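You operate a simulated robot arm through the tools that you are given. There is no shell and no other tool.

The job below is to be done with a simulated robot arm. You get a single attempt, and the scene is never put back.

## Task
Set the desk gauge's limit by the card, measure the blank and save.
Fine: press save once, lift the probe again and leave the table in; don't press zero; leave the card where it is.
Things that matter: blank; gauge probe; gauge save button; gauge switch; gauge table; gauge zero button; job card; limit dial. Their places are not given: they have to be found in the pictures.

It is judged by the outcome, as a careful person would: the job done as asked, and still so three seconds after it is handed in. It fails if anything else is knocked over, pushed out of place, dropped, spilled or broken.

## Robot
A 6-joint arm with a two-finger parallel gripper, fixed in place. Base frame: the origin is at the foot of the arm, x ahead of it, y to its left, z up; the work surface is at about z = 0. Readings come in m, rad, newtons and seconds.
With the tool pointing down near the work surface it reaches from about 0.14 to 0.58 m from the base axis. Its first joint turns from -1.152 to 1.152 rad. Payload 2.1 kg.
The TCP is the grasp point between the finger pads, 0.03 m short of the fingertips. In the tool frame z runs along the fingers and y along their closing line. The gripper opens to 0.094 m. The fingers are 0.028 m wide and 0.01 m thick; the gripper's body (0.05 by 0.096 m) begins 0.055 m behind the TCP.
Orientation is told as [roll, pitch, yaw] about the base's x, y, z axes, in that order, counted from this pose: with the fingers straight down and closing along the base's y, the tool's x points along the base's -x, its y along +y and its z along -z.

## Interface
- The arm moves only by the tool nudge_tool. Its argument "targets" is a list of rows, each an object of numbers (a shift or turn left out is 0, a gripper value left out holds the last): "x", "y", "z": the shift along the tool's x, y, z in m; "rx", "ry", "rz": the turn, a rotation vector about the tool's x, y, z in rad; "jaw": the opening, from 0 (shut) to 1 (fully open). In form: [{"x": .., "y": .., "z": .., "rx": .., "ry": .., "rz": .., "jaw": ..}, ...]. A call has 1 to 20 rows; each row is the pose to reach, as a shift and turn from the pose commanded when the call began, along the tool's axes at that moment. Rows are played at 5 a second. More than 0.05 m and 0.15 rad between two rows, or a gripper value outside its range, and nothing of the call is played. Where a pose cannot be reached the arm comes as near as it can. A force on the tool above 60 N (or 10 N above the force at the start of the call, whichever is more), or a blocked arm, ends the call early, and 0.2 s more pass. Each finger travels about 0.072 m/s and halts on what it meets, pressing with about 38 N; the grip force reading is that of the motor and also rises with nothing between the fingers. The clock runs only during rows and for 0.2 s after the last one: add rows that repeat a pose to give the fingers time. The reply holds the time, the measured pose of the TCP, the force on the tool along the base axes, the opening and the grip force, in the units named above and with some noise, with the torque about the TCP (base axes, N m) and any sound that the robot's microphone picked up.
- Cameras (640 x 400 px; columns grow to the right, rows downward): "scene" is fixed at [0.0681, -0.3803, 0.4937]; the picture's right is [0.66, -0.75, 0.00], its down [-0.35, -0.31, -0.88] and it looks along [0.66, 0.59, -0.47] (base axes); focal length 262 px, centre (320, 200). "wrist" rides on the gripper at [0.076, 0.014, -0.103] in the tool frame; the picture's right is [-0.18, 0.98, 0.00], its down [-0.75, -0.14, -0.64] and it looks along [-0.63, -0.12, 0.77] (tool axes); focal length 243 px, centre (320, 200).
- camera(camera): a new picture of that camera. It takes no simulated time.
- measure_at(camera, pixels): there is no depth. For up to 12 entries [column, row, z] of the newest picture of that camera ("zoom" is the newest enlarged one), the place [x, y] in the base frame at which the ray of that pixel passes the height z, good to about 0.003 m. It takes no simulated time.
- inspect(camera, box): a new picture of the part [left, top, right, bottom] of that camera's present view, enlarged. It takes no simulated time.
- close_job(): hands the job in; it is judged then, once.

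Leave the gripper open and the arm clear of the work at the hand-in unless told otherwise.

The tools are called as a command line: name --argument value ..., lists and objects as JSON in quotes. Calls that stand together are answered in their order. nudge_tool: Moves the arm, as the interface text tells. Its arguments: {"type":"object","properties":{"targets":{"type":"array","items":{"type":"object","properties":{"x":{"type":"number"},"y":{"type":"number"},"z":{"type":"number"},"rx":{"type":"number"},"ry":{"type":"number"},"rz":{"type":"number"},"jaw":{"type":"number"}}}}},"required":["targets"]} The other tools are called the same way: camera (camera) takes a picture; measure_at (camera, pixels) gives the place at which the rays of pixels pass given heights; inspect (camera, box) takes an enlarged picture of a part of a camera's view; close_job () hands the job in.

At the start:

```text
clock: 0.0
position: [0.2409, -0.1395, 0.3896]
ee_rot: [-0.002, -0.002, -0.001]
force: [0.3, -0.1, 0.1]
torque: [0.02, 0.05, 0.0]
gripper_width: 0.0941
grasp_force: 0.0
```

scene: 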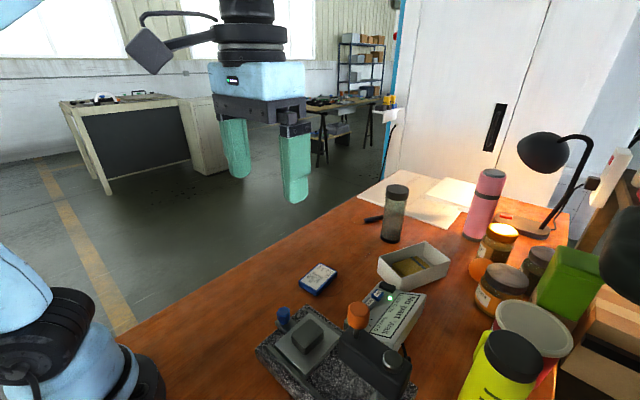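
wrist: 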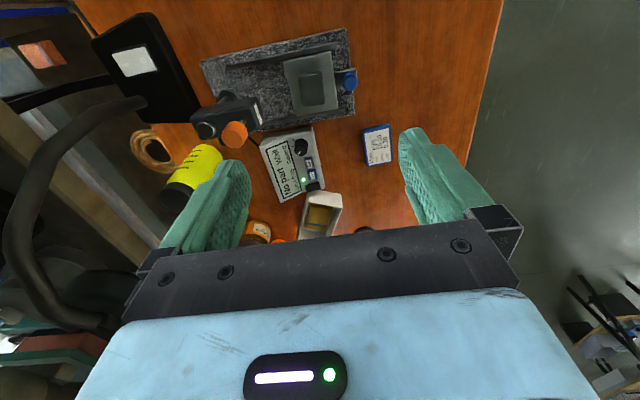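

I see a granite-based gauge with a table and probe, a small electronics box with a label, a card, and a tray with a brass block. I'll enlarge these areas before doing anything.

inspect --camera "scene" --box '[240, 250, 460, 400]'

inspect --camera "wrist" --box '[180, 20, 420, 170]'

inspect --camera "wrist" --box '[250, 110, 410, 240]'

```text
2.67 times, centred on (350, 325) of scene
```

zoom: 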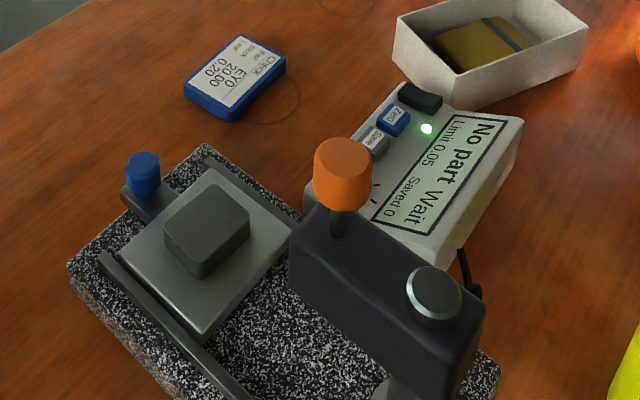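

```text
2.67 times, centred on (300, 95) of wrist
```

zoom: 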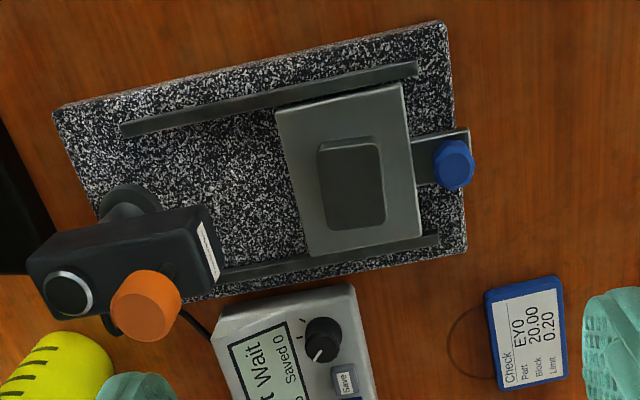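

```text
3.08 times, centred on (330, 175) of wrist
```

zoom: 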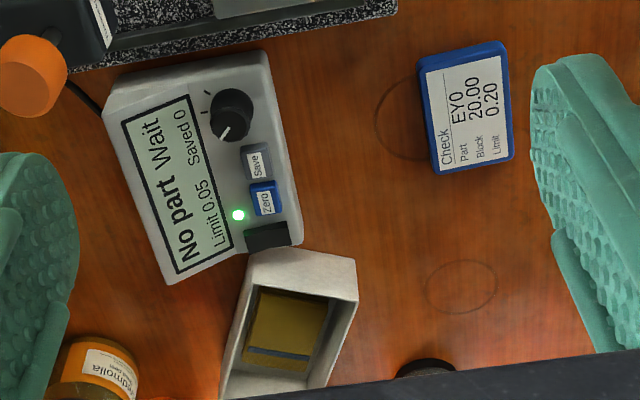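

The display reads "No part / Wait", limit 0.05, saved 0, and the card says limit 0.20. I'll work out positions by comparing rays from both cameras at several heights.

measure_at --camera "wrist" --pixels '[[350.6, 82, 0.04], [350.6, 82, 0.08], [234, 134, 0.1], [234, 134, 0.16], [312, 89, 0.04], [312, 89, 0.08], [301, 147, 0.03], [301, 147, 0.06], [309.5, 162.6, 0.03], [312, 174, 0.03], [313, 186, 0.03], [377, 145, 0.01]]'

measure_at --camera "scene" --pixels '[[283.6, 314.8, 0.04], [283.6, 314.8, 0.08], [358.5, 314.8, 0.1], [358.5, 314.8, 0.16], [308, 334, 0.04], [308, 334, 0.08], [371, 303.6, 0.03], [371, 303.6, 0.06], [377, 295, 0.03], [377, 295, 0.06], [387, 286.7, 0.03], [318.8, 277, 0.01]]'

inspect --camera "scene" --box '[360, 230, 460, 300]'

inspect --camera "scene" --box '[330, 270, 450, 360]'

```text
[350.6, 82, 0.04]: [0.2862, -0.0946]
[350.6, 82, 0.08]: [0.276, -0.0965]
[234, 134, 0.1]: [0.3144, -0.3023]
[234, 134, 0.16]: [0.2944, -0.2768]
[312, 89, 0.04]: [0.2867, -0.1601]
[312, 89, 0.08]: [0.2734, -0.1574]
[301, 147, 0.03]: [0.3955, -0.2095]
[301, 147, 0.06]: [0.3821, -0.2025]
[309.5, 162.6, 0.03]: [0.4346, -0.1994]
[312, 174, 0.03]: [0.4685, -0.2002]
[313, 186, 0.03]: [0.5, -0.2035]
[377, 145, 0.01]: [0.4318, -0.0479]
```

```text
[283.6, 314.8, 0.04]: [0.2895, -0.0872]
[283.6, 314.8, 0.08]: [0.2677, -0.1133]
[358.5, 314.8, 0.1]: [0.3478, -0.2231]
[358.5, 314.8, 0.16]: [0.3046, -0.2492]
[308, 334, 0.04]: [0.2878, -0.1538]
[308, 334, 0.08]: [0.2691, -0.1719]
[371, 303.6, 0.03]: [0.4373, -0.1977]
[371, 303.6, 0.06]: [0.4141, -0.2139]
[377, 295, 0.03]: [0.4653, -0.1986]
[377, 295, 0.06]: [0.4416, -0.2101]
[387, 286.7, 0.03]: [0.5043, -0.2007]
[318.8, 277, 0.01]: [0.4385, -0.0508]
```

```text
5.71 times, centred on (410, 265) of scene
```

zoom: 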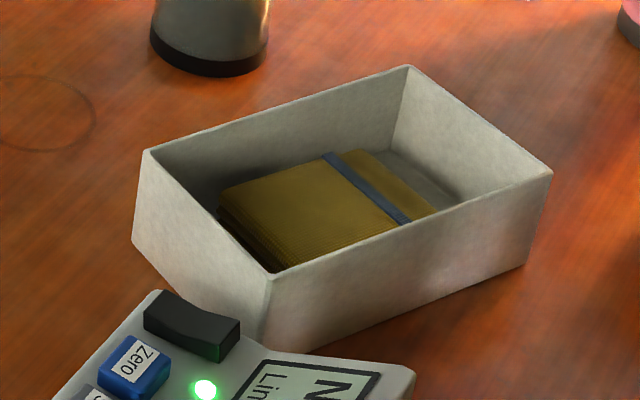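

```text
4.44 times, centred on (390, 315) of scene
```

zoom: 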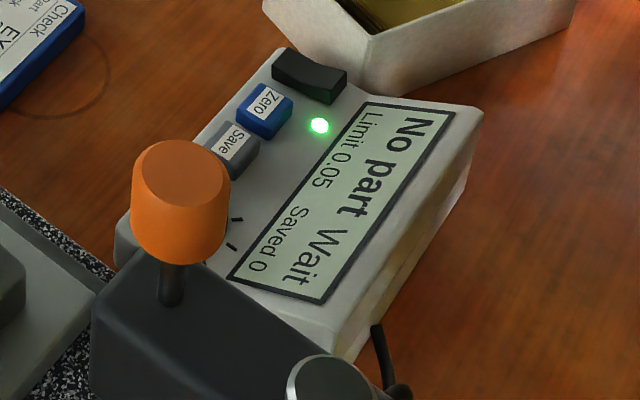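

The tray holds a banded notebook-like item, so I take the dark block already on the table to be the blank. Next I'll locate the nearby obstacles: the cup, the tray, the box corners and the granite edges.

measure_at --camera "scene" --pixels '[[391, 241, 0.0], [396, 188, 0.1], [380, 277, 0.0], [406, 290, 0.0], [420, 242, 0.04], [449, 262, 0.04], [482, 235, 0.0], [492, 310, 0.0], [372, 219, 0.01], [318, 280, 0.0]]'

measure_at --camera "wrist" --pixels '[[200.6, 61, 0.02], [345, 28.5, 0.02], [354.5, 113, 0.02], [225.7, 68.7, 0.03], [335.6, 45.5, 0.03], [260.6, 124, 0.03], [344, 110, 0.03], [284, 62, 0.035], [331, 52, 0.035], [338, 107, 0.035], [298, 116, 0.035], [356, 68, 0.03]]'

```text
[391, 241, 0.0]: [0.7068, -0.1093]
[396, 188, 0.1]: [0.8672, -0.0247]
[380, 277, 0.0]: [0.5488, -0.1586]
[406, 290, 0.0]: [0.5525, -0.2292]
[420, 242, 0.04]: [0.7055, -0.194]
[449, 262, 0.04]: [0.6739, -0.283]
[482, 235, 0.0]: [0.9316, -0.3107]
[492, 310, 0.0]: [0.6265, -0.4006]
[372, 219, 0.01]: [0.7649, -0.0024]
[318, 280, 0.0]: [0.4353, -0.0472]
```

```text
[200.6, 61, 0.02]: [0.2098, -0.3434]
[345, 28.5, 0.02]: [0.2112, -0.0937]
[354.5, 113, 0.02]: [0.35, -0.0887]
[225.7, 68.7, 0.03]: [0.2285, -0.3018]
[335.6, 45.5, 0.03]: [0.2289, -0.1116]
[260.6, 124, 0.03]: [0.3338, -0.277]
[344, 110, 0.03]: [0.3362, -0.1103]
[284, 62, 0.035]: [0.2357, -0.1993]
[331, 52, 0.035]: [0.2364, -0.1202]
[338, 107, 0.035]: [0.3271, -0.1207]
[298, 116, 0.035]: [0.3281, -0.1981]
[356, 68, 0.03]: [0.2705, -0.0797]
```

The granite is square to the base axes (x 0.21–0.35, y −0.34 to −0.09) and the table slides along y. The blue knob is at about (0.283, −0.095). Next I'll move to a view over the limit dial, with the gripper turned 90° so the camera looks along −y.

nudge_tool --targets '[{"x": -0.0167, "y": 0.0103, "z": 0.0127, "rz": 0.1428, "jaw": 1}, {"x": -0.0335, "y": 0.0206, "z": 0.0254, "rz": 0.2856}, {"x": -0.0502, "y": 0.031, "z": 0.0381, "rz": 0.4284}, {"x": -0.0669, "y": 0.0413, "z": 0.0508, "rz": 0.5712}, {"x": -0.0836, "y": 0.0516, "z": 0.0635, "rz": 0.714}, {"x": -0.1004, "y": 0.0619, "z": 0.0761, "rz": 0.8568}, {"x": -0.1171, "y": 0.0722, "z": 0.0888, "rz": 0.9996}, {"x": -0.1338, "y": 0.0825, "z": 0.1015, "rz": 1.1424}, {"x": -0.1505, "y": 0.0929, "z": 0.1142, "rz": 1.2852}, {"x": -0.1673, "y": 0.1032, "z": 0.1269, "rz": 1.428}, {"x": -0.184, "y": 0.1135, "z": 0.1396, "rz": 1.5708}]'

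camera --camera "wrist"

camera --camera "scene"

```text
clock: 2.4
position: [0.4253, -0.0254, 0.2493]
ee_rot: [0.001, -0.001, -1.574]
force: [0.6, -0.7, 1.1]
torque: [0.01, 0.01, 0.04]
gripper_width: 0.0938
grasp_force: 0.1
```

```text
taken
```

wrist: 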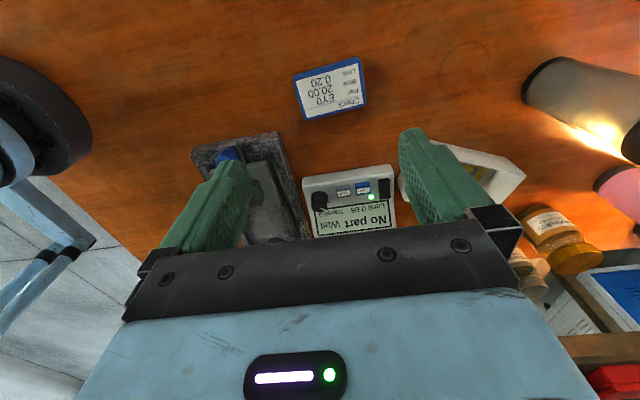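

```text
taken
```

scene: 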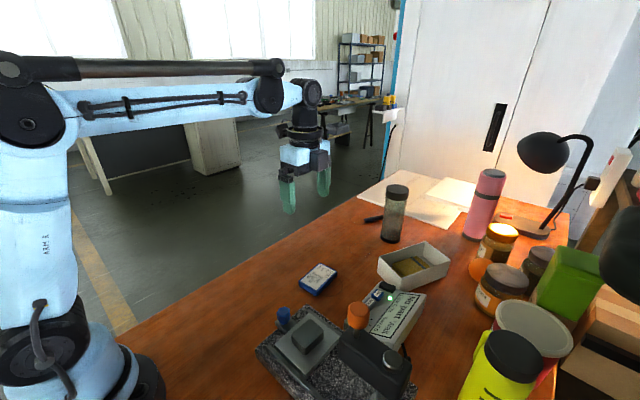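

The box now shows at about (350, 200) in the wrist view. I'll enlarge the dial, buttons and card.

inspect --camera "wrist" --box '[290, 160, 410, 240]'

inspect --camera "wrist" --box '[285, 50, 375, 125]'

inspect --camera "wrist" --box '[180, 120, 320, 250]'

```text
5.00 times, centred on (350, 200) of wrist
```

zoom: 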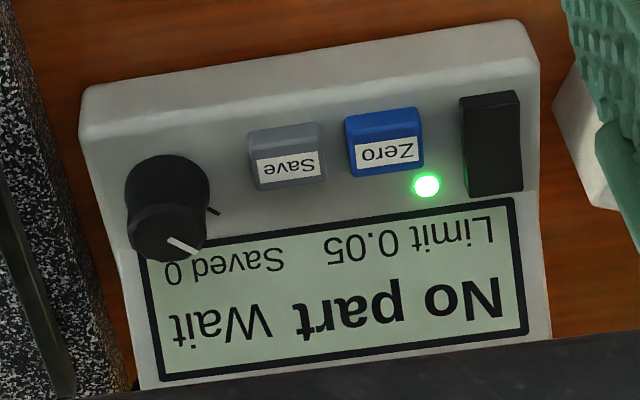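

```text
5.33 times, centred on (330, 88) of wrist
```

zoom: 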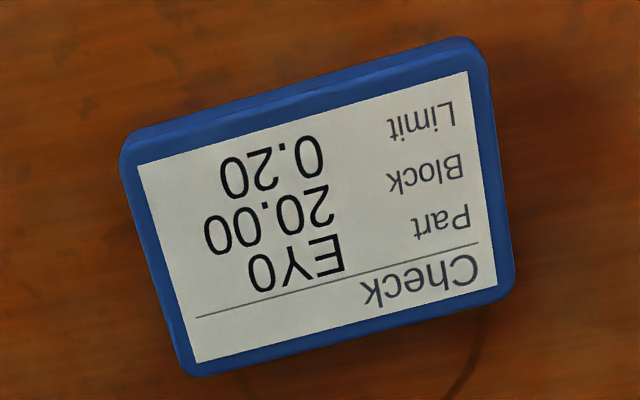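

```text
3.08 times, centred on (250, 185) of wrist
```

zoom: 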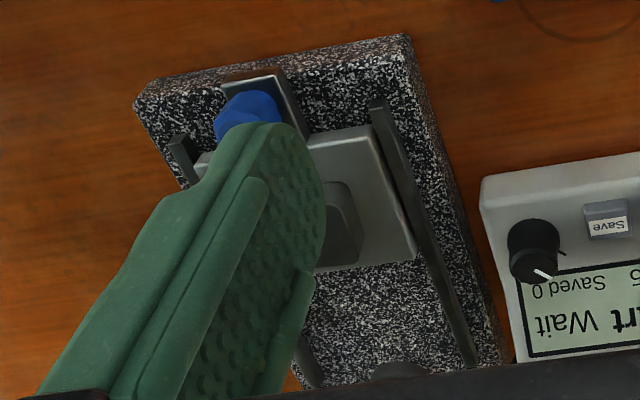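

The card clearly reads Limit 0.20. Now I need the exact place of the dial and the box's front-edge height, so I'll measure those points.

measure_at --camera "wrist" --pixels '[[302.4, 178, 0.0], [304.4, 187, 0.0], [304.4, 187, 0.02], [304.4, 187, 0.03], [319.4, 206.6, 0.04], [319.4, 206.6, 0.05], [343.6, 194, 0.03], [343.6, 194, 0.04], [362.6, 189.6, 0.03], [362.6, 189.6, 0.04], [384, 190, 0.04], [391, 165, 0.0]]'

inspect --camera "scene" --box '[340, 275, 420, 325]'

inspect --camera "scene" --box '[250, 290, 430, 400]'

```text
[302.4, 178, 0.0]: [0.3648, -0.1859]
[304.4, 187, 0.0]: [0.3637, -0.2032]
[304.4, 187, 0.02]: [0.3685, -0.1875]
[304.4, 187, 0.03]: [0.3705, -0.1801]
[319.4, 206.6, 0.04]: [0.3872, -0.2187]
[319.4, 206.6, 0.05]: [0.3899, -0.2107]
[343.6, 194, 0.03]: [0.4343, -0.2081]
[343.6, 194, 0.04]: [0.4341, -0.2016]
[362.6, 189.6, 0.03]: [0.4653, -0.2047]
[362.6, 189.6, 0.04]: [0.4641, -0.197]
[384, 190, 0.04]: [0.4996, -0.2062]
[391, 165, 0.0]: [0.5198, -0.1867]
```

```text
8.00 times, centred on (380, 300) of scene
```

zoom: 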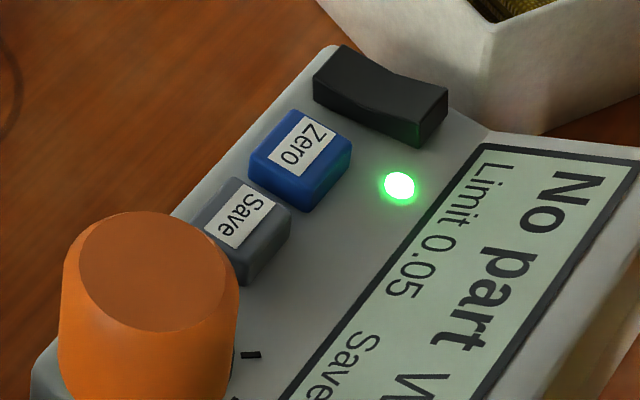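

```text
3.56 times, centred on (340, 345) of scene
```

zoom: 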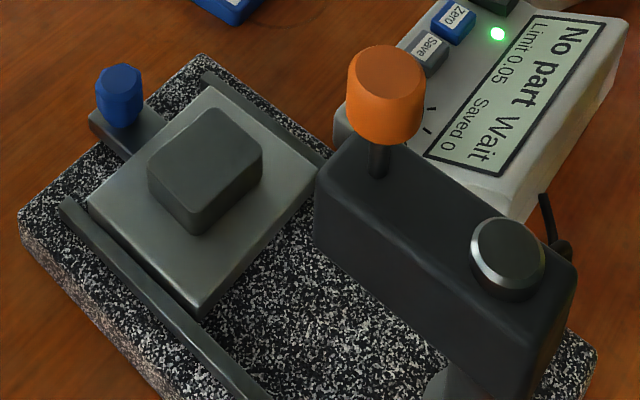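

The box front edge is at y≈−0.186 and about 22 mm high, rising toward −y, and the green LED shows the gauge is on. I'll move the camera closer over the dial for a more exact fix.

nudge_tool --targets '[{"x": -0.019, "y": -0.004, "z": 0.02}, {"x": -0.038, "y": -0.008, "z": 0.04}, {"x": -0.057, "y": -0.012, "z": 0.06}, {"x": -0.076, "y": -0.016, "z": 0.08}, {"x": -0.095, "y": -0.019, "z": 0.099}]'

camera --camera "wrist"

inspect --camera "wrist" --box '[256, 150, 384, 230]'

```text
clock: 3.6
position: [0.4055, -0.1211, 0.1511]
ee_rot: [0.002, -0.001, -1.571]
force: [0.1, 0.1, 0.7]
torque: [0.0, -0.01, -0.03]
gripper_width: 0.0942
grasp_force: 0.1
```

```text
taken
```

wrist: 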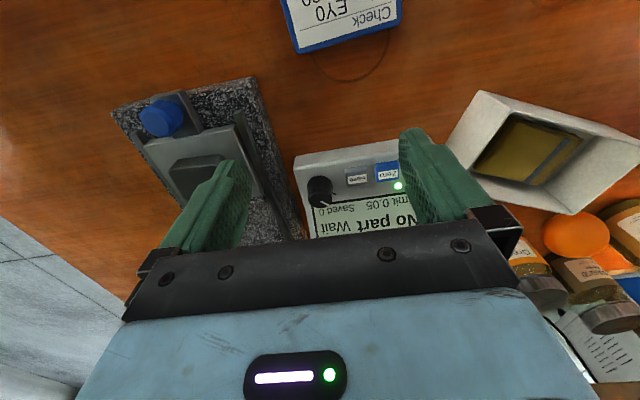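

```text
5.00 times, centred on (320, 190) of wrist
```

zoom: 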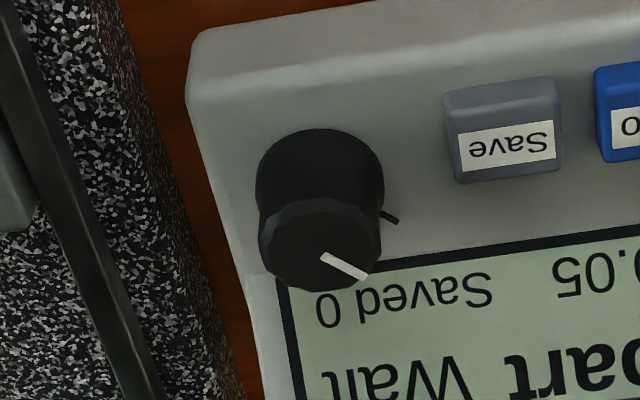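

The dial top sits near (320, 199), but this oblique view hides the ticks and the true axis. I'll rise and move so the dial is seen nearly straight down, near the top of the picture.

nudge_tool --targets '[{"z": -0.045}, {"z": -0.095}, {"x": -0.04, "y": -0.01, "z": -0.099}, {"x": -0.08, "y": -0.02, "z": -0.099}, {"x": -0.12, "y": -0.03, "z": -0.099}, {"x": -0.144, "y": -0.03, "z": -0.099}]'

camera --camera "wrist"

inspect --camera "wrist" --box '[256, 0, 416, 100]'

camera --camera "scene"

```text
clock: 5.0
position: [0.3743, -0.2658, 0.252]
ee_rot: [0.003, -0.002, -1.57]
force: [1.0, 0.5, -0.3]
torque: [-0.01, 0.01, 0.01]
gripper_width: 0.0938
grasp_force: 0.0
```

```text
taken
```

wrist: 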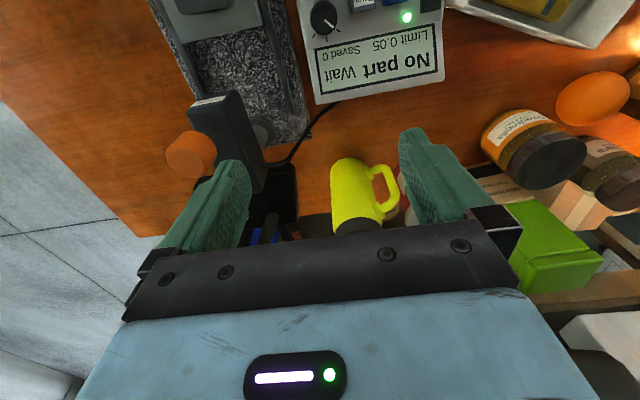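

```text
4.00 times, centred on (336, 50) of wrist
```

zoom: 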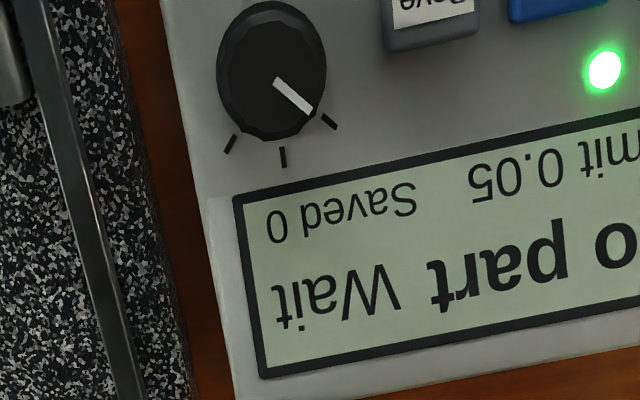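

```text
taken
```

scene: 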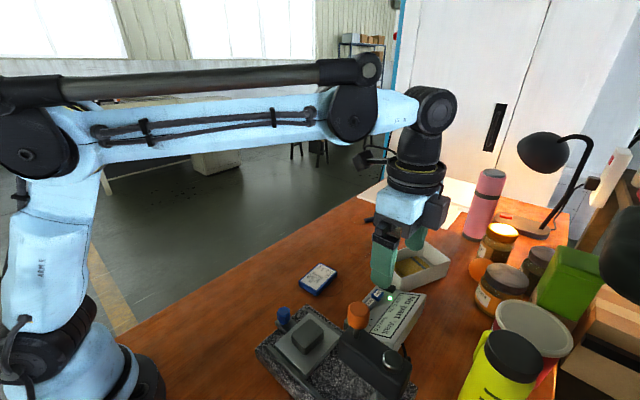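

Three ticks are now visible around the dial, at zoom (330,122), (284,157) and (231,143). The pointer is on the first one (0.05), so 0.20 should be clockwise. I'll check the box slope and the button heights before gripping.

measure_at --camera "scene" --pixels '[[423.9, 310.5, 0.0], [426.8, 294.3, 0.03], [426.8, 294.3, 0.04], [426.8, 294.3, 0.05], [371, 303.6, 0.035], [371, 303.6, 0.04]]'

measure_at --camera "wrist" --pixels '[[324, 17.5, 0.05], [324, 17.5, 0.03], [443, 80, 0.03], [443, 80, 0.04], [443, 80, 0.05], [316, 103, 0.04], [365, 10, 0.037], [192, 155, 0.19], [192, 155, 0.2], [225, 98, 0.1], [225, 98, 0.13], [265, 125, 0.12]]'

inspect --camera "wrist" --box '[150, 70, 310, 200]'

inspect --camera "scene" --box '[350, 270, 450, 360]'

```text
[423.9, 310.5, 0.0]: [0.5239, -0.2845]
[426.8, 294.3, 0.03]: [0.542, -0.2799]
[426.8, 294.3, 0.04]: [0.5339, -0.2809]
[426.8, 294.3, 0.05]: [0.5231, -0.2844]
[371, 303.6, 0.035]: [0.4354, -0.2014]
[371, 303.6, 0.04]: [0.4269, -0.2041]
```

```text
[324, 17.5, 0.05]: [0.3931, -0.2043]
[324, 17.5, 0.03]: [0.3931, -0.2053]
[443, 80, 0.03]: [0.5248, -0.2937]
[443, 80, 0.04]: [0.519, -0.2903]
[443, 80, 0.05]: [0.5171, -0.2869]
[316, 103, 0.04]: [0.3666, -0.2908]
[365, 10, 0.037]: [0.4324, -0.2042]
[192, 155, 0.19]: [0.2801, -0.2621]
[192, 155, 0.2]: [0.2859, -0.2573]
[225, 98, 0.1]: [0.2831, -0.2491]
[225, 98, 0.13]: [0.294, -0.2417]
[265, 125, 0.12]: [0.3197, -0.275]
```

```text
3.08 times, centred on (230, 135) of wrist
```

zoom: 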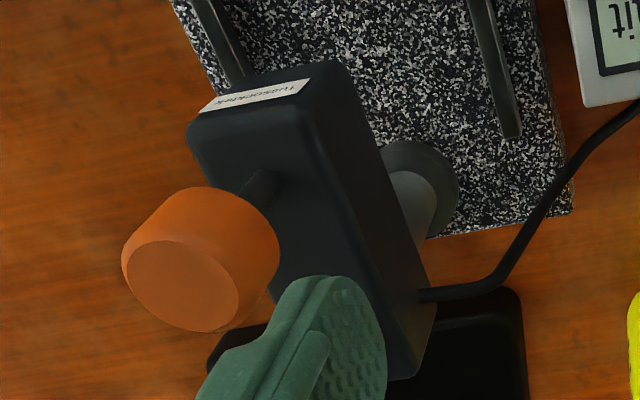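

```text
4.44 times, centred on (400, 315) of scene
```

zoom: 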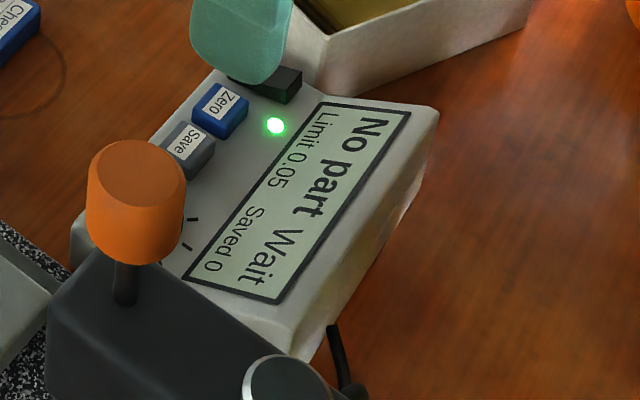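

The top of the box rises about 15° toward −y, so the dial's axis may be tilted. I'll shift +y by 0.035 to see the whole dial and the buttons from nearly above.

nudge_tool --targets '[{"x": 0.018}, {"x": 0.035}, {"x": 0.035}]'

inspect --camera "wrist" --box '[285, 10, 365, 60]'

inspect --camera "wrist" --box '[290, 0, 450, 140]'

```text
clock: 5.8
position: [0.3756, -0.2277, 0.2502]
ee_rot: [0.002, -0.004, -1.569]
force: [0.0, 0.0, 0.1]
torque: [0.02, -0.01, 0.02]
gripper_width: 0.094
grasp_force: 0.1
```

```text
8.00 times, centred on (325, 35) of wrist
```

zoom: 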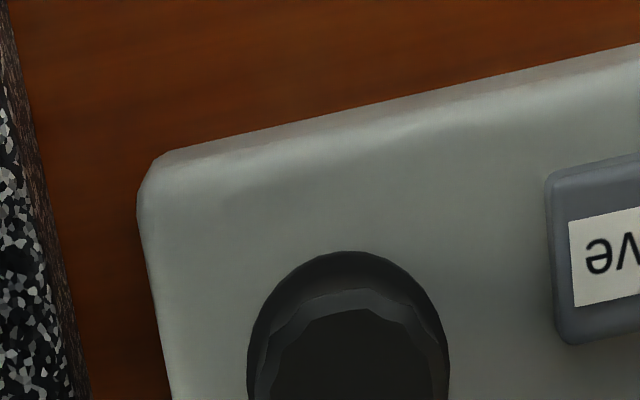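

```text
2.86 times, centred on (370, 70) of wrist
```

zoom: 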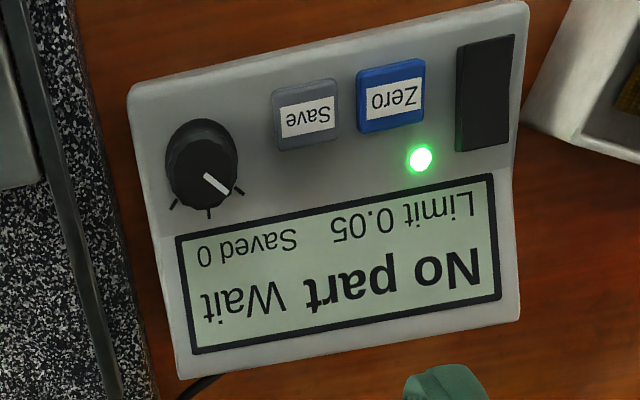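

The button panel looks like a separate, flatter part than the display panel. I'll enlarge the dial itself to see which way its axis leans.

inspect --camera "wrist" --box '[290, 30, 370, 80]'

inspect --camera "wrist" --box '[380, 0, 460, 50]'

inspect --camera "scene" --box '[370, 260, 450, 310]'

```text
8.00 times, centred on (330, 55) of wrist
```

zoom: 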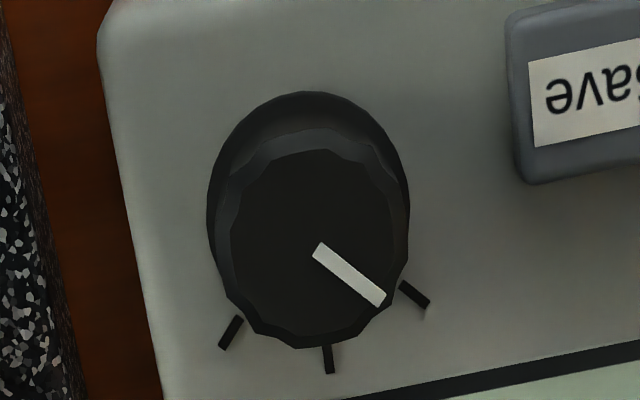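

```text
8.00 times, centred on (420, 25) of wrist
```

zoom: 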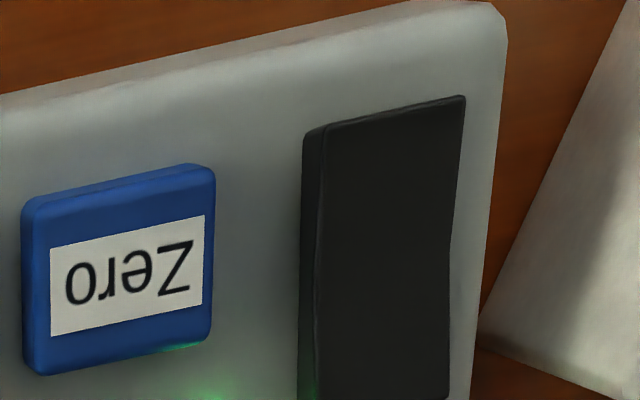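

```text
8.00 times, centred on (410, 285) of scene
```

zoom: 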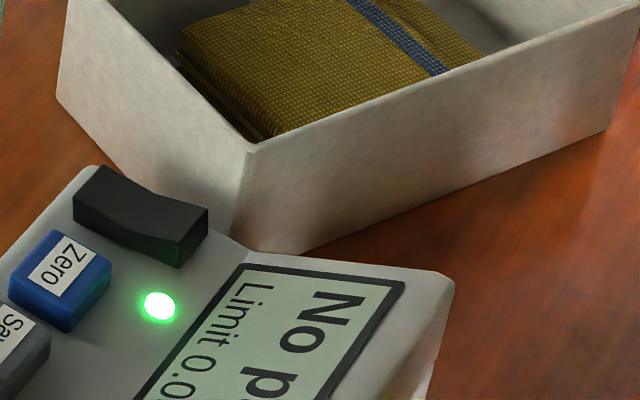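

The dial's axis comes out vertical, at about (0.390, −0.206), with its top at z≈0.055. I'll turn the gripper to close roughly along y, away from the Save button, and hover above the dial with the jaw half open.

nudge_tool --targets '[{"x": 0.0023, "y": 0.0014, "z": 0.01, "rz": -0.1396, "jaw": 0.5}, {"x": 0.0046, "y": 0.0028, "z": 0.02, "rz": -0.2792}, {"x": 0.007, "y": 0.0041, "z": 0.03, "rz": -0.4188}, {"x": 0.0093, "y": 0.0055, "z": 0.04, "rz": -0.5584}, {"x": 0.0116, "y": 0.0069, "z": 0.05, "rz": -0.698}, {"x": 0.0139, "y": 0.0083, "z": 0.06, "rz": -0.8376}, {"x": 0.0162, "y": 0.0097, "z": 0.07, "rz": -0.9772}, {"x": 0.0186, "y": 0.011, "z": 0.08, "rz": -1.1168}, {"x": 0.0209, "y": 0.0124, "z": 0.09, "rz": -1.2564}, {"x": 0.0232, "y": 0.0138, "z": 0.1, "rz": -1.396}, {"x": 0.0232, "y": 0.0138, "z": 0.1, "rz": -1.396}]'

camera --camera "wrist"

camera --camera "scene"

```text
clock: 8.2
position: [0.3901, -0.2065, 0.1509]
ee_rot: [-0.001, -0.002, -0.174]
force: [0.0, 0.7, -0.3]
torque: [-0.01, -0.05, -0.01]
gripper_width: 0.047
grasp_force: 0.1
```

```text
taken
```

wrist: 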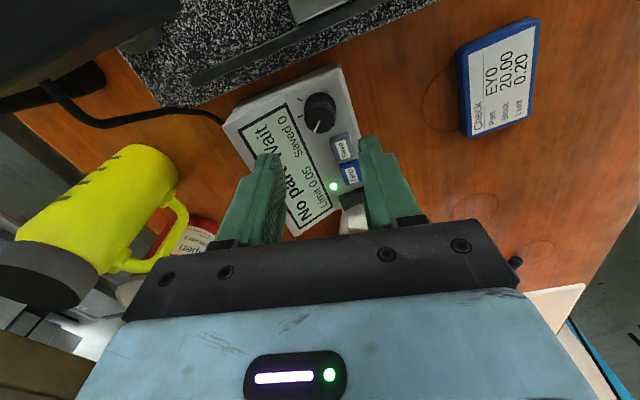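

```text
taken
```

scene: 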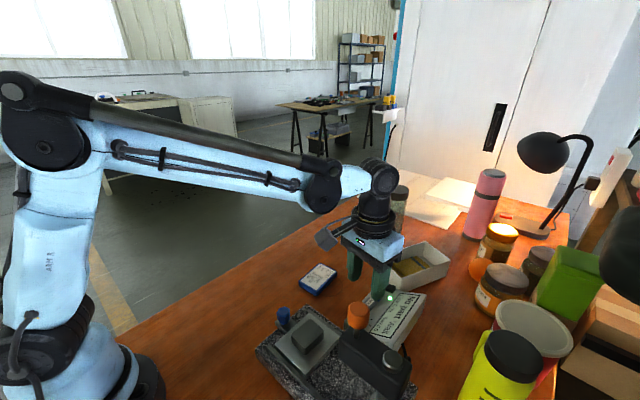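

The dial shows near (320, 108), and the point straight under the grasp point should appear at about (320, 118). I'll zoom in to check the centring before descending.

inspect --camera "wrist" --box '[280, 80, 360, 130]'

measure_at --camera "wrist" --pixels '[[320, 116, 0.05], [320, 105, 0.05], [320, 110, 0.055], [319, 100, 0.03]]'

```text
8.00 times, centred on (320, 105) of wrist
```

zoom: 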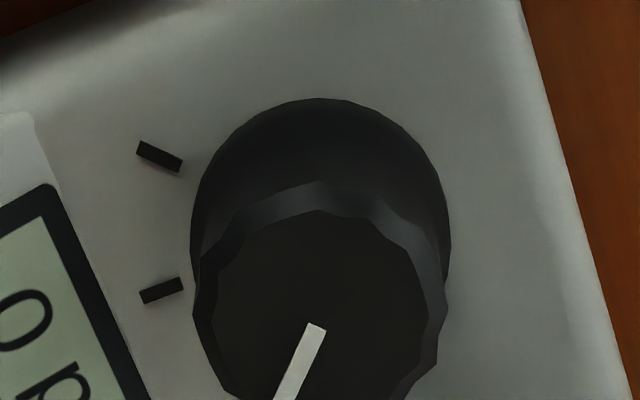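

```text
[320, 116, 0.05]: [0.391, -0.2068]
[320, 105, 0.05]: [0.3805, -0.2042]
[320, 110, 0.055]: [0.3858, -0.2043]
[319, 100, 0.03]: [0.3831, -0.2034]
```

The dial's lower part is cut off, so I'll look slightly lower in the frame.

inspect --camera "wrist" --box '[280, 90, 360, 140]'

```text
8.00 times, centred on (320, 115) of wrist
```

zoom: 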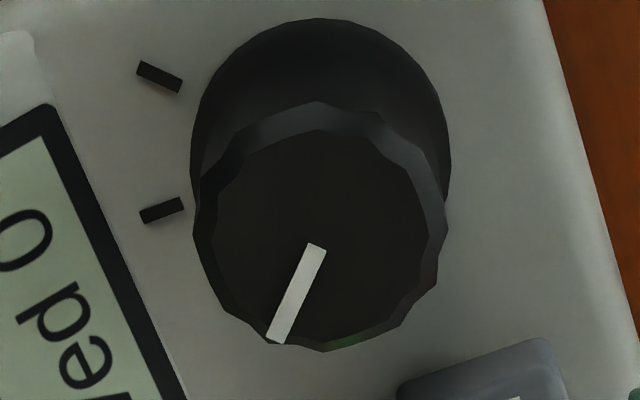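

The dial top centre is at (320, 118), right under the grasp axis. I'll descend to put the fingertips around the dial at z≈0.04, with the jaw still half open.

nudge_tool --targets '[{"z": 0.02}, {"z": 0.04}, {"z": 0.06}, {"z": 0.072}, {"z": 0.0815}, {"z": 0.0815}]'

camera --camera "wrist"

inspect --camera "scene" --box '[310, 220, 450, 340]'

```text
clock: 9.6
position: [0.3893, -0.2081, 0.0688]
ee_rot: [-0.001, -0.001, -0.174]
force: [-0.6, -0.1, 0.4]
torque: [0.02, 0.01, -0.02]
gripper_width: 0.0472
grasp_force: 0.0
```

```text
taken
```

wrist: 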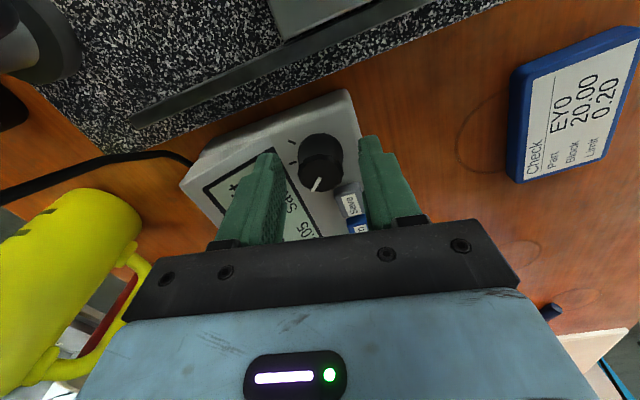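

```text
3.33 times, centred on (380, 280) of scene
```

zoom: 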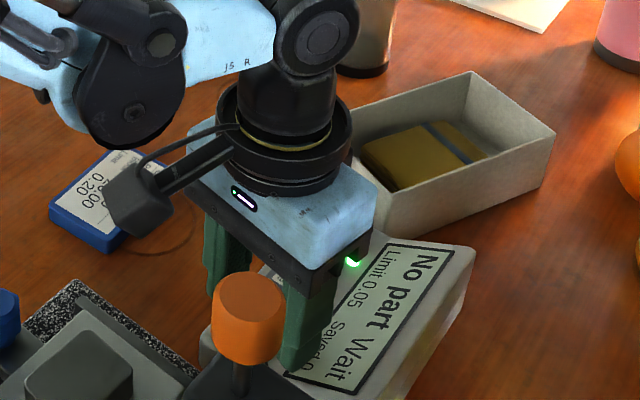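

The fingers straddle the dial without contact. Now I'll close the jaw on it and watch the force reading.

nudge_tool --targets '[{"jaw": 0.35}, {"jaw": 0.2}, {"jaw": 0.15}, {"jaw": 0.15}]'

camera --camera "wrist"

```text
clock: 10.6
position: [0.3898, -0.2081, 0.0697]
ee_rot: [0.0, -0.001, -0.175]
force: [0.6, 4.5, -4.6]
torque: [0.09, -0.04, -0.05]
gripper_width: 0.0276
grasp_force: 45.1
```

```text
taken
```

wrist: 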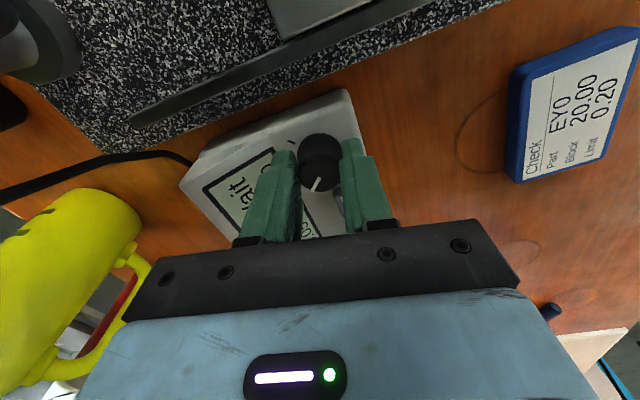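

The dial is held at 27.6 mm with only small side forces. I'll turn it clockwise about 40° first and check the reading.

nudge_tool --targets '[{"rz": 0.1}, {"rz": 0.2}, {"rz": 0.3}, {"rz": 0.4}, {"rz": 0.5}, {"rz": 0.6}, {"rz": 0.7}, {"rz": 0.7}]'

camera --camera "wrist"

inspect --camera "scene" --box '[340, 260, 450, 340]'

```text
clock: 12.4
position: [0.3891, -0.2056, 0.0686]
ee_rot: [0.0, -0.002, -0.877]
force: [-1.9, 12.5, 14.1]
torque: [0.25, -0.03, -0.03]
gripper_width: 0.0273
grasp_force: 45.1
```

```text
taken
```

wrist: 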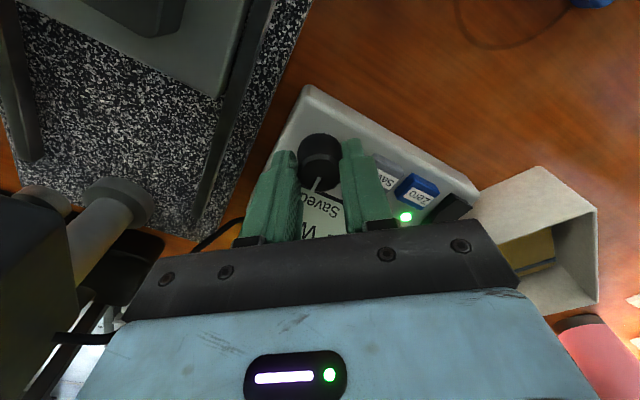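

```text
5.00 times, centred on (395, 300) of scene
```

zoom: 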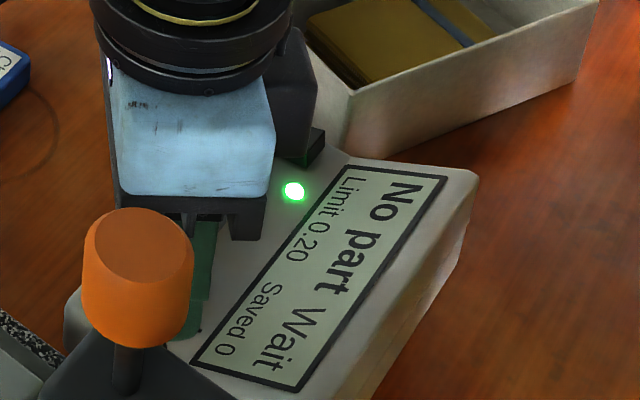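

The display now reads Limit 0.20 with "No part / Wait" unchanged and Saved 0. I'll open the jaw just a little and lift straight up.

nudge_tool --targets '[{"jaw": 0.38}, {"jaw": 0.38}, {"z": -0.02, "jaw": 0.38}, {"z": -0.05}, {"z": -0.09}, {"z": -0.13}]'

camera --camera "wrist"

inspect --camera "scene" --box '[340, 260, 450, 340]'

camera --camera "scene"

```text
clock: 13.8
position: [0.3892, -0.2072, 0.1992]
ee_rot: [0.001, -0.002, -0.874]
force: [0.2, -0.5, 0.0]
torque: [-0.02, 0.04, -0.02]
gripper_width: 0.0357
grasp_force: 0.0
```

```text
taken
```

wrist: 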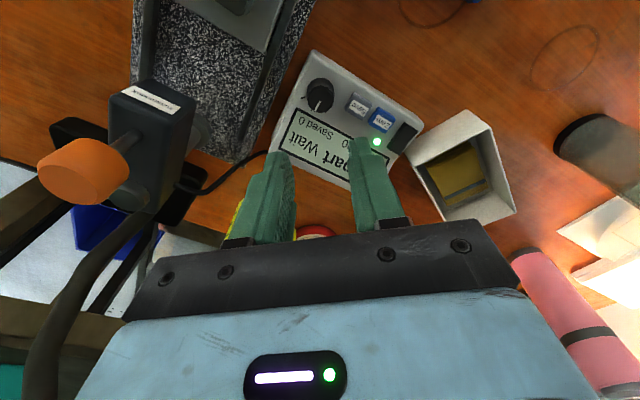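

```text
5.00 times, centred on (395, 300) of scene
```

zoom: 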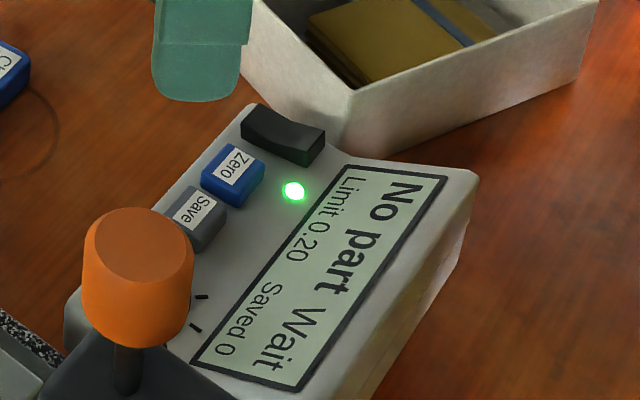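

```text
taken
```

scene: 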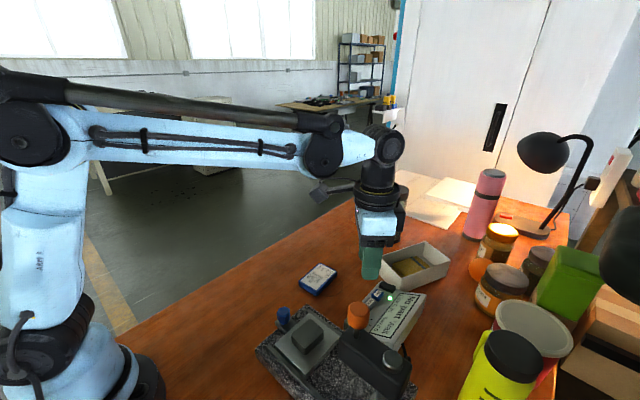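

Limit 0.20 is set and the dial is released. Next is the gauge table, so I'll move to the +y side of the blue knob with the gripper turned to yaw −90° and look closely.

nudge_tool --targets '[{"x": 0.034, "y": 0.0052, "rz": 0.116, "jaw": 1}, {"x": 0.0679, "y": 0.0105, "rz": 0.232}, {"x": 0.1019, "y": 0.0157, "rz": 0.348}, {"x": 0.1358, "y": 0.0209, "rz": 0.464}, {"x": 0.1698, "y": 0.0262, "rz": 0.58}, {"x": 0.2037, "y": 0.0314, "rz": 0.696}, {"x": 0.2037, "y": 0.0314, "rz": 0.696}]'

camera --camera "wrist"

inspect --camera "wrist" --box '[260, 60, 400, 240]'

inspect --camera "scene" --box '[250, 290, 370, 370]'

```text
clock: 15.4
position: [0.2836, -0.0295, 0.1976]
ee_rot: [0.002, -0.003, -1.572]
force: [0.4, 0.0, 1.0]
torque: [0.05, -0.02, -0.01]
gripper_width: 0.0941
grasp_force: 0.0
```

```text
taken
```

wrist: 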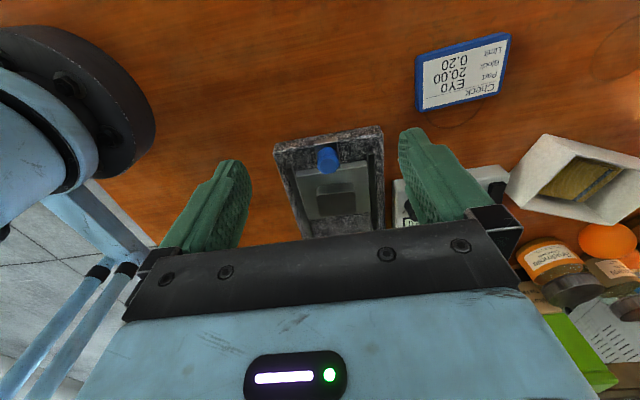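

```text
2.22 times, centred on (330, 150) of wrist
```

zoom: 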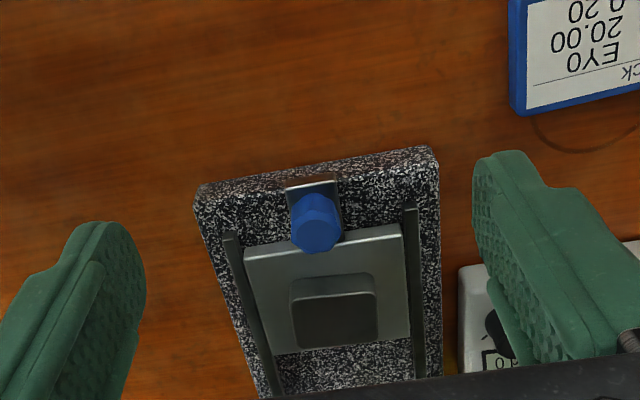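

```text
5.00 times, centred on (310, 330) of scene
```

zoom: 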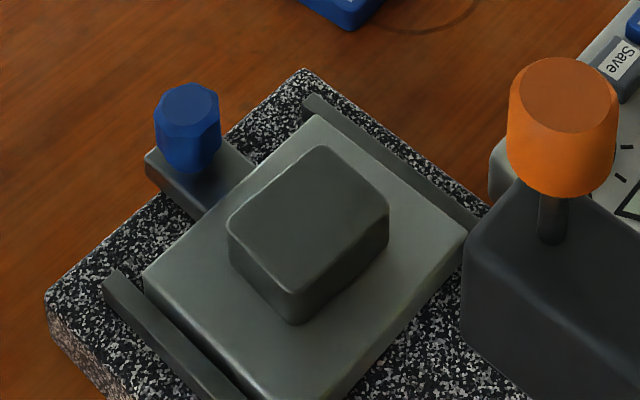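

The blue knob's top appears at wrist (329, 165) and scene (283.5, 311). I'll measure it from both cameras, along with the table and blank edges.

measure_at --camera "scene" --pixels '[[283.5, 311.3, 0.055], [283.5, 311.3, 0.06], [283.5, 311.3, 0.065], [283.5, 311.3, 0.07], [284, 324, 0.03], [284, 324, 0.035], [284, 324, 0.04], [275.5, 320.5, 0.03]]'

measure_at --camera "wrist" --pixels '[[328.7, 165, 0.055], [328.7, 165, 0.06], [328.7, 165, 0.065], [328.7, 165, 0.07], [316, 143.5, 0.03], [338, 141, 0.03], [336, 198, 0.05], [297, 174, 0.035], [367, 162, 0.035]]'

inspect --camera "wrist" --box '[290, 125, 370, 175]'

```text
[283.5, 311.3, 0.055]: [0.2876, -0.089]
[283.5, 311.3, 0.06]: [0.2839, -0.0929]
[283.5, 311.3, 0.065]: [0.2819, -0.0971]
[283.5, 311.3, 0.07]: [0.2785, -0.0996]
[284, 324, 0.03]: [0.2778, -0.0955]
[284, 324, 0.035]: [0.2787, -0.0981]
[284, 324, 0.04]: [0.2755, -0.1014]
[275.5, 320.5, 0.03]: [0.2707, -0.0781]
```

```text
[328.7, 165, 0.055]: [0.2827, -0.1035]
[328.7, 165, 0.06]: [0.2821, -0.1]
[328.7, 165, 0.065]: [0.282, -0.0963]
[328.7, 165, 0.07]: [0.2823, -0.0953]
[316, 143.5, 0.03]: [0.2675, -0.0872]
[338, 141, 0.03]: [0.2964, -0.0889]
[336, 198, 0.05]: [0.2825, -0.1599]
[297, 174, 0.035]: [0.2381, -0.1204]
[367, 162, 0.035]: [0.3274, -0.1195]
```

```text
8.00 times, centred on (330, 150) of wrist
```

zoom: 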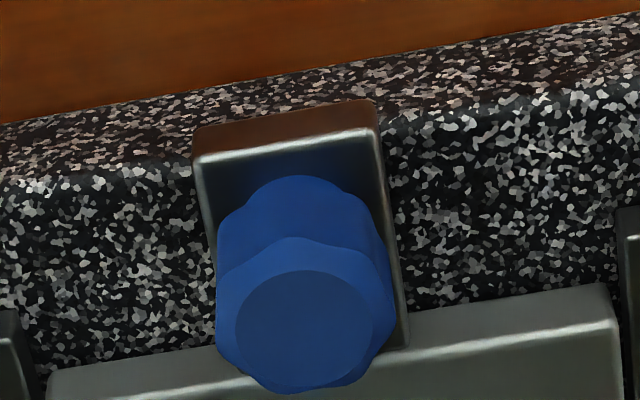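

The knob's top is at z≈0.065, centred at (0.282, −0.097), and its plate top is near z 0.036. I'll close the fingers and come down on its +y side, at y≈−0.048 and tip height about 0.046.

nudge_tool --targets '[{"x": -0.009, "jaw": 0}, {"x": -0.018, "y": -0.001, "z": 0.02}, {"x": -0.018, "y": -0.001, "z": 0.05}, {"x": -0.018, "y": -0.001, "z": 0.08}, {"x": -0.018, "y": -0.001, "z": 0.105}, {"x": -0.018, "y": -0.001, "z": 0.123}, {"x": -0.018, "y": -0.001, "z": 0.123}]'

camera --camera "wrist"

inspect --camera "scene" --box '[240, 260, 400, 380]'

```text
clock: 17.0
position: [0.2826, -0.0488, 0.0749]
ee_rot: [0.002, -0.002, -1.57]
force: [-0.2, -0.9, 0.0]
torque: [0.01, -0.01, 0.01]
gripper_width: 0.0
grasp_force: 33.2
```

```text
taken
```

wrist: 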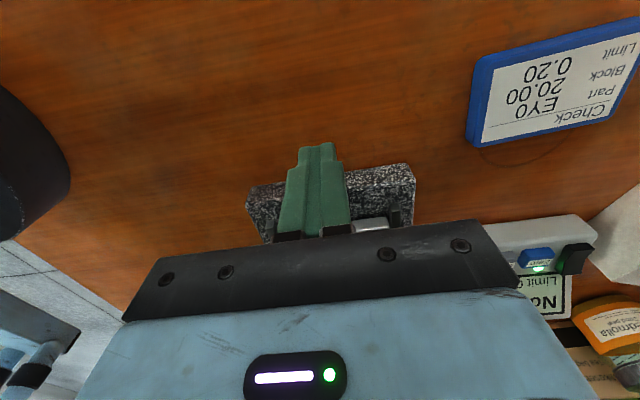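

```text
3.33 times, centred on (320, 320) of scene
```

zoom: 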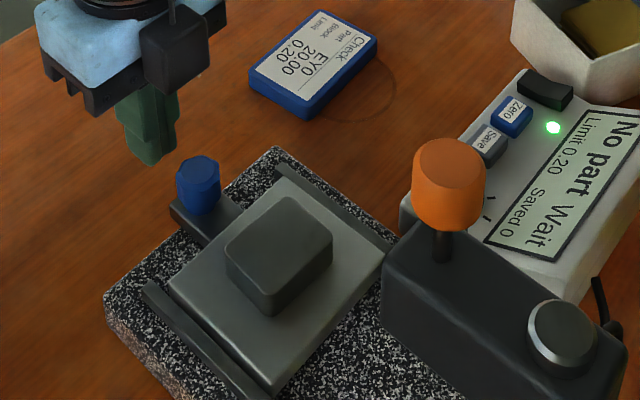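

The closed fingers stand just +y of the blue knob. I'll push slowly toward −y, in about 8 mm steps for the first part.

nudge_tool --targets '[{"x": -0.008}, {"x": -0.016}, {"x": -0.022}, {"x": -0.028}, {"x": -0.034}, {"x": -0.041}, {"x": -0.048}, {"x": -0.055}, {"x": -0.062}]'

inspect --camera "scene" --box '[240, 260, 400, 380]'

```text
clock: 19.0
position: [0.2828, -0.1113, 0.0764]
ee_rot: [0.0, -0.003, -1.571]
force: [0.3, 0.7, 0.0]
torque: [0.05, 0.0, -0.01]
gripper_width: 0.0
grasp_force: 33.0
```

```text
3.33 times, centred on (320, 320) of scene
```

zoom: 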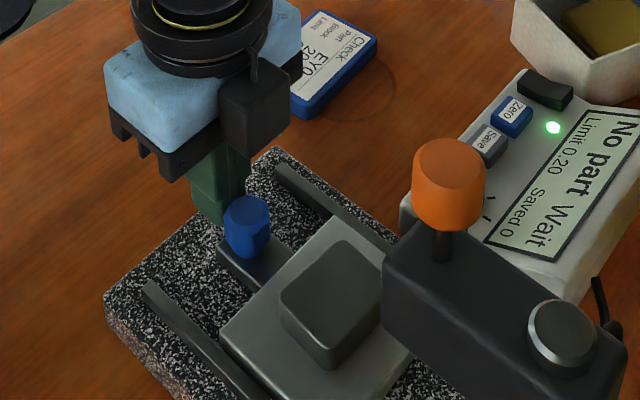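

The table and blank are sliding together smoothly, and the force is near zero. I'll keep pushing in small steps.

nudge_tool --targets '[{"x": -0.006}, {"x": -0.012}, {"x": -0.018}, {"x": -0.024}, {"x": -0.03}, {"x": -0.036}, {"x": -0.042}]'

inspect --camera "scene" --box '[240, 260, 400, 380]'

```text
clock: 20.6
position: [0.2832, -0.1525, 0.0755]
ee_rot: [0.002, -0.002, -1.571]
force: [-0.1, 1.9, 0.2]
torque: [0.05, 0.03, -0.01]
gripper_width: 0.0
grasp_force: 32.5
```

```text
3.33 times, centred on (320, 320) of scene
```

zoom: 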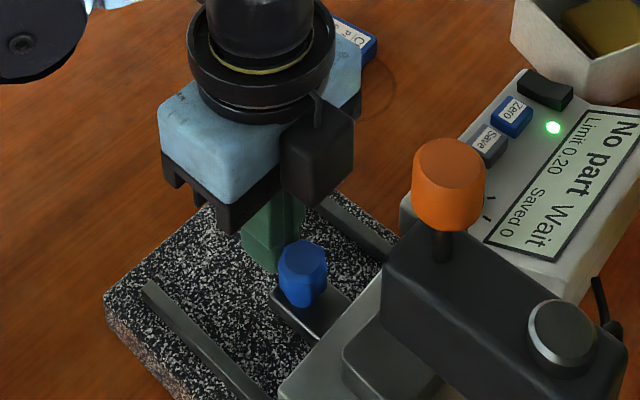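

The blank's front is now going under the head, and the force is still about 2 N. I'll continue in 3 mm steps and watch for the stop.

nudge_tool --targets '[{"x": -0.003}, {"x": -0.006}, {"x": -0.009}, {"x": -0.012}]'

inspect --camera "scene" --box '[240, 260, 400, 380]'

```text
clock: 21.6
position: [0.2821, -0.1654, 0.0759]
ee_rot: [0.002, 0.0, -1.57]
force: [0.2, 0.1, 0.6]
torque: [0.01, -0.01, -0.02]
gripper_width: 0.0
grasp_force: 33.0
```

```text
3.33 times, centred on (320, 320) of scene
```

zoom: 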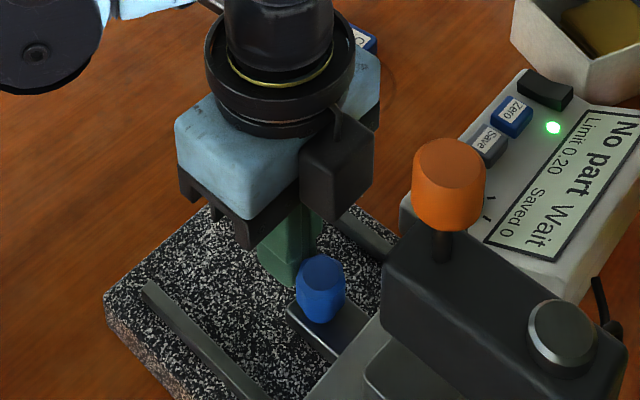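

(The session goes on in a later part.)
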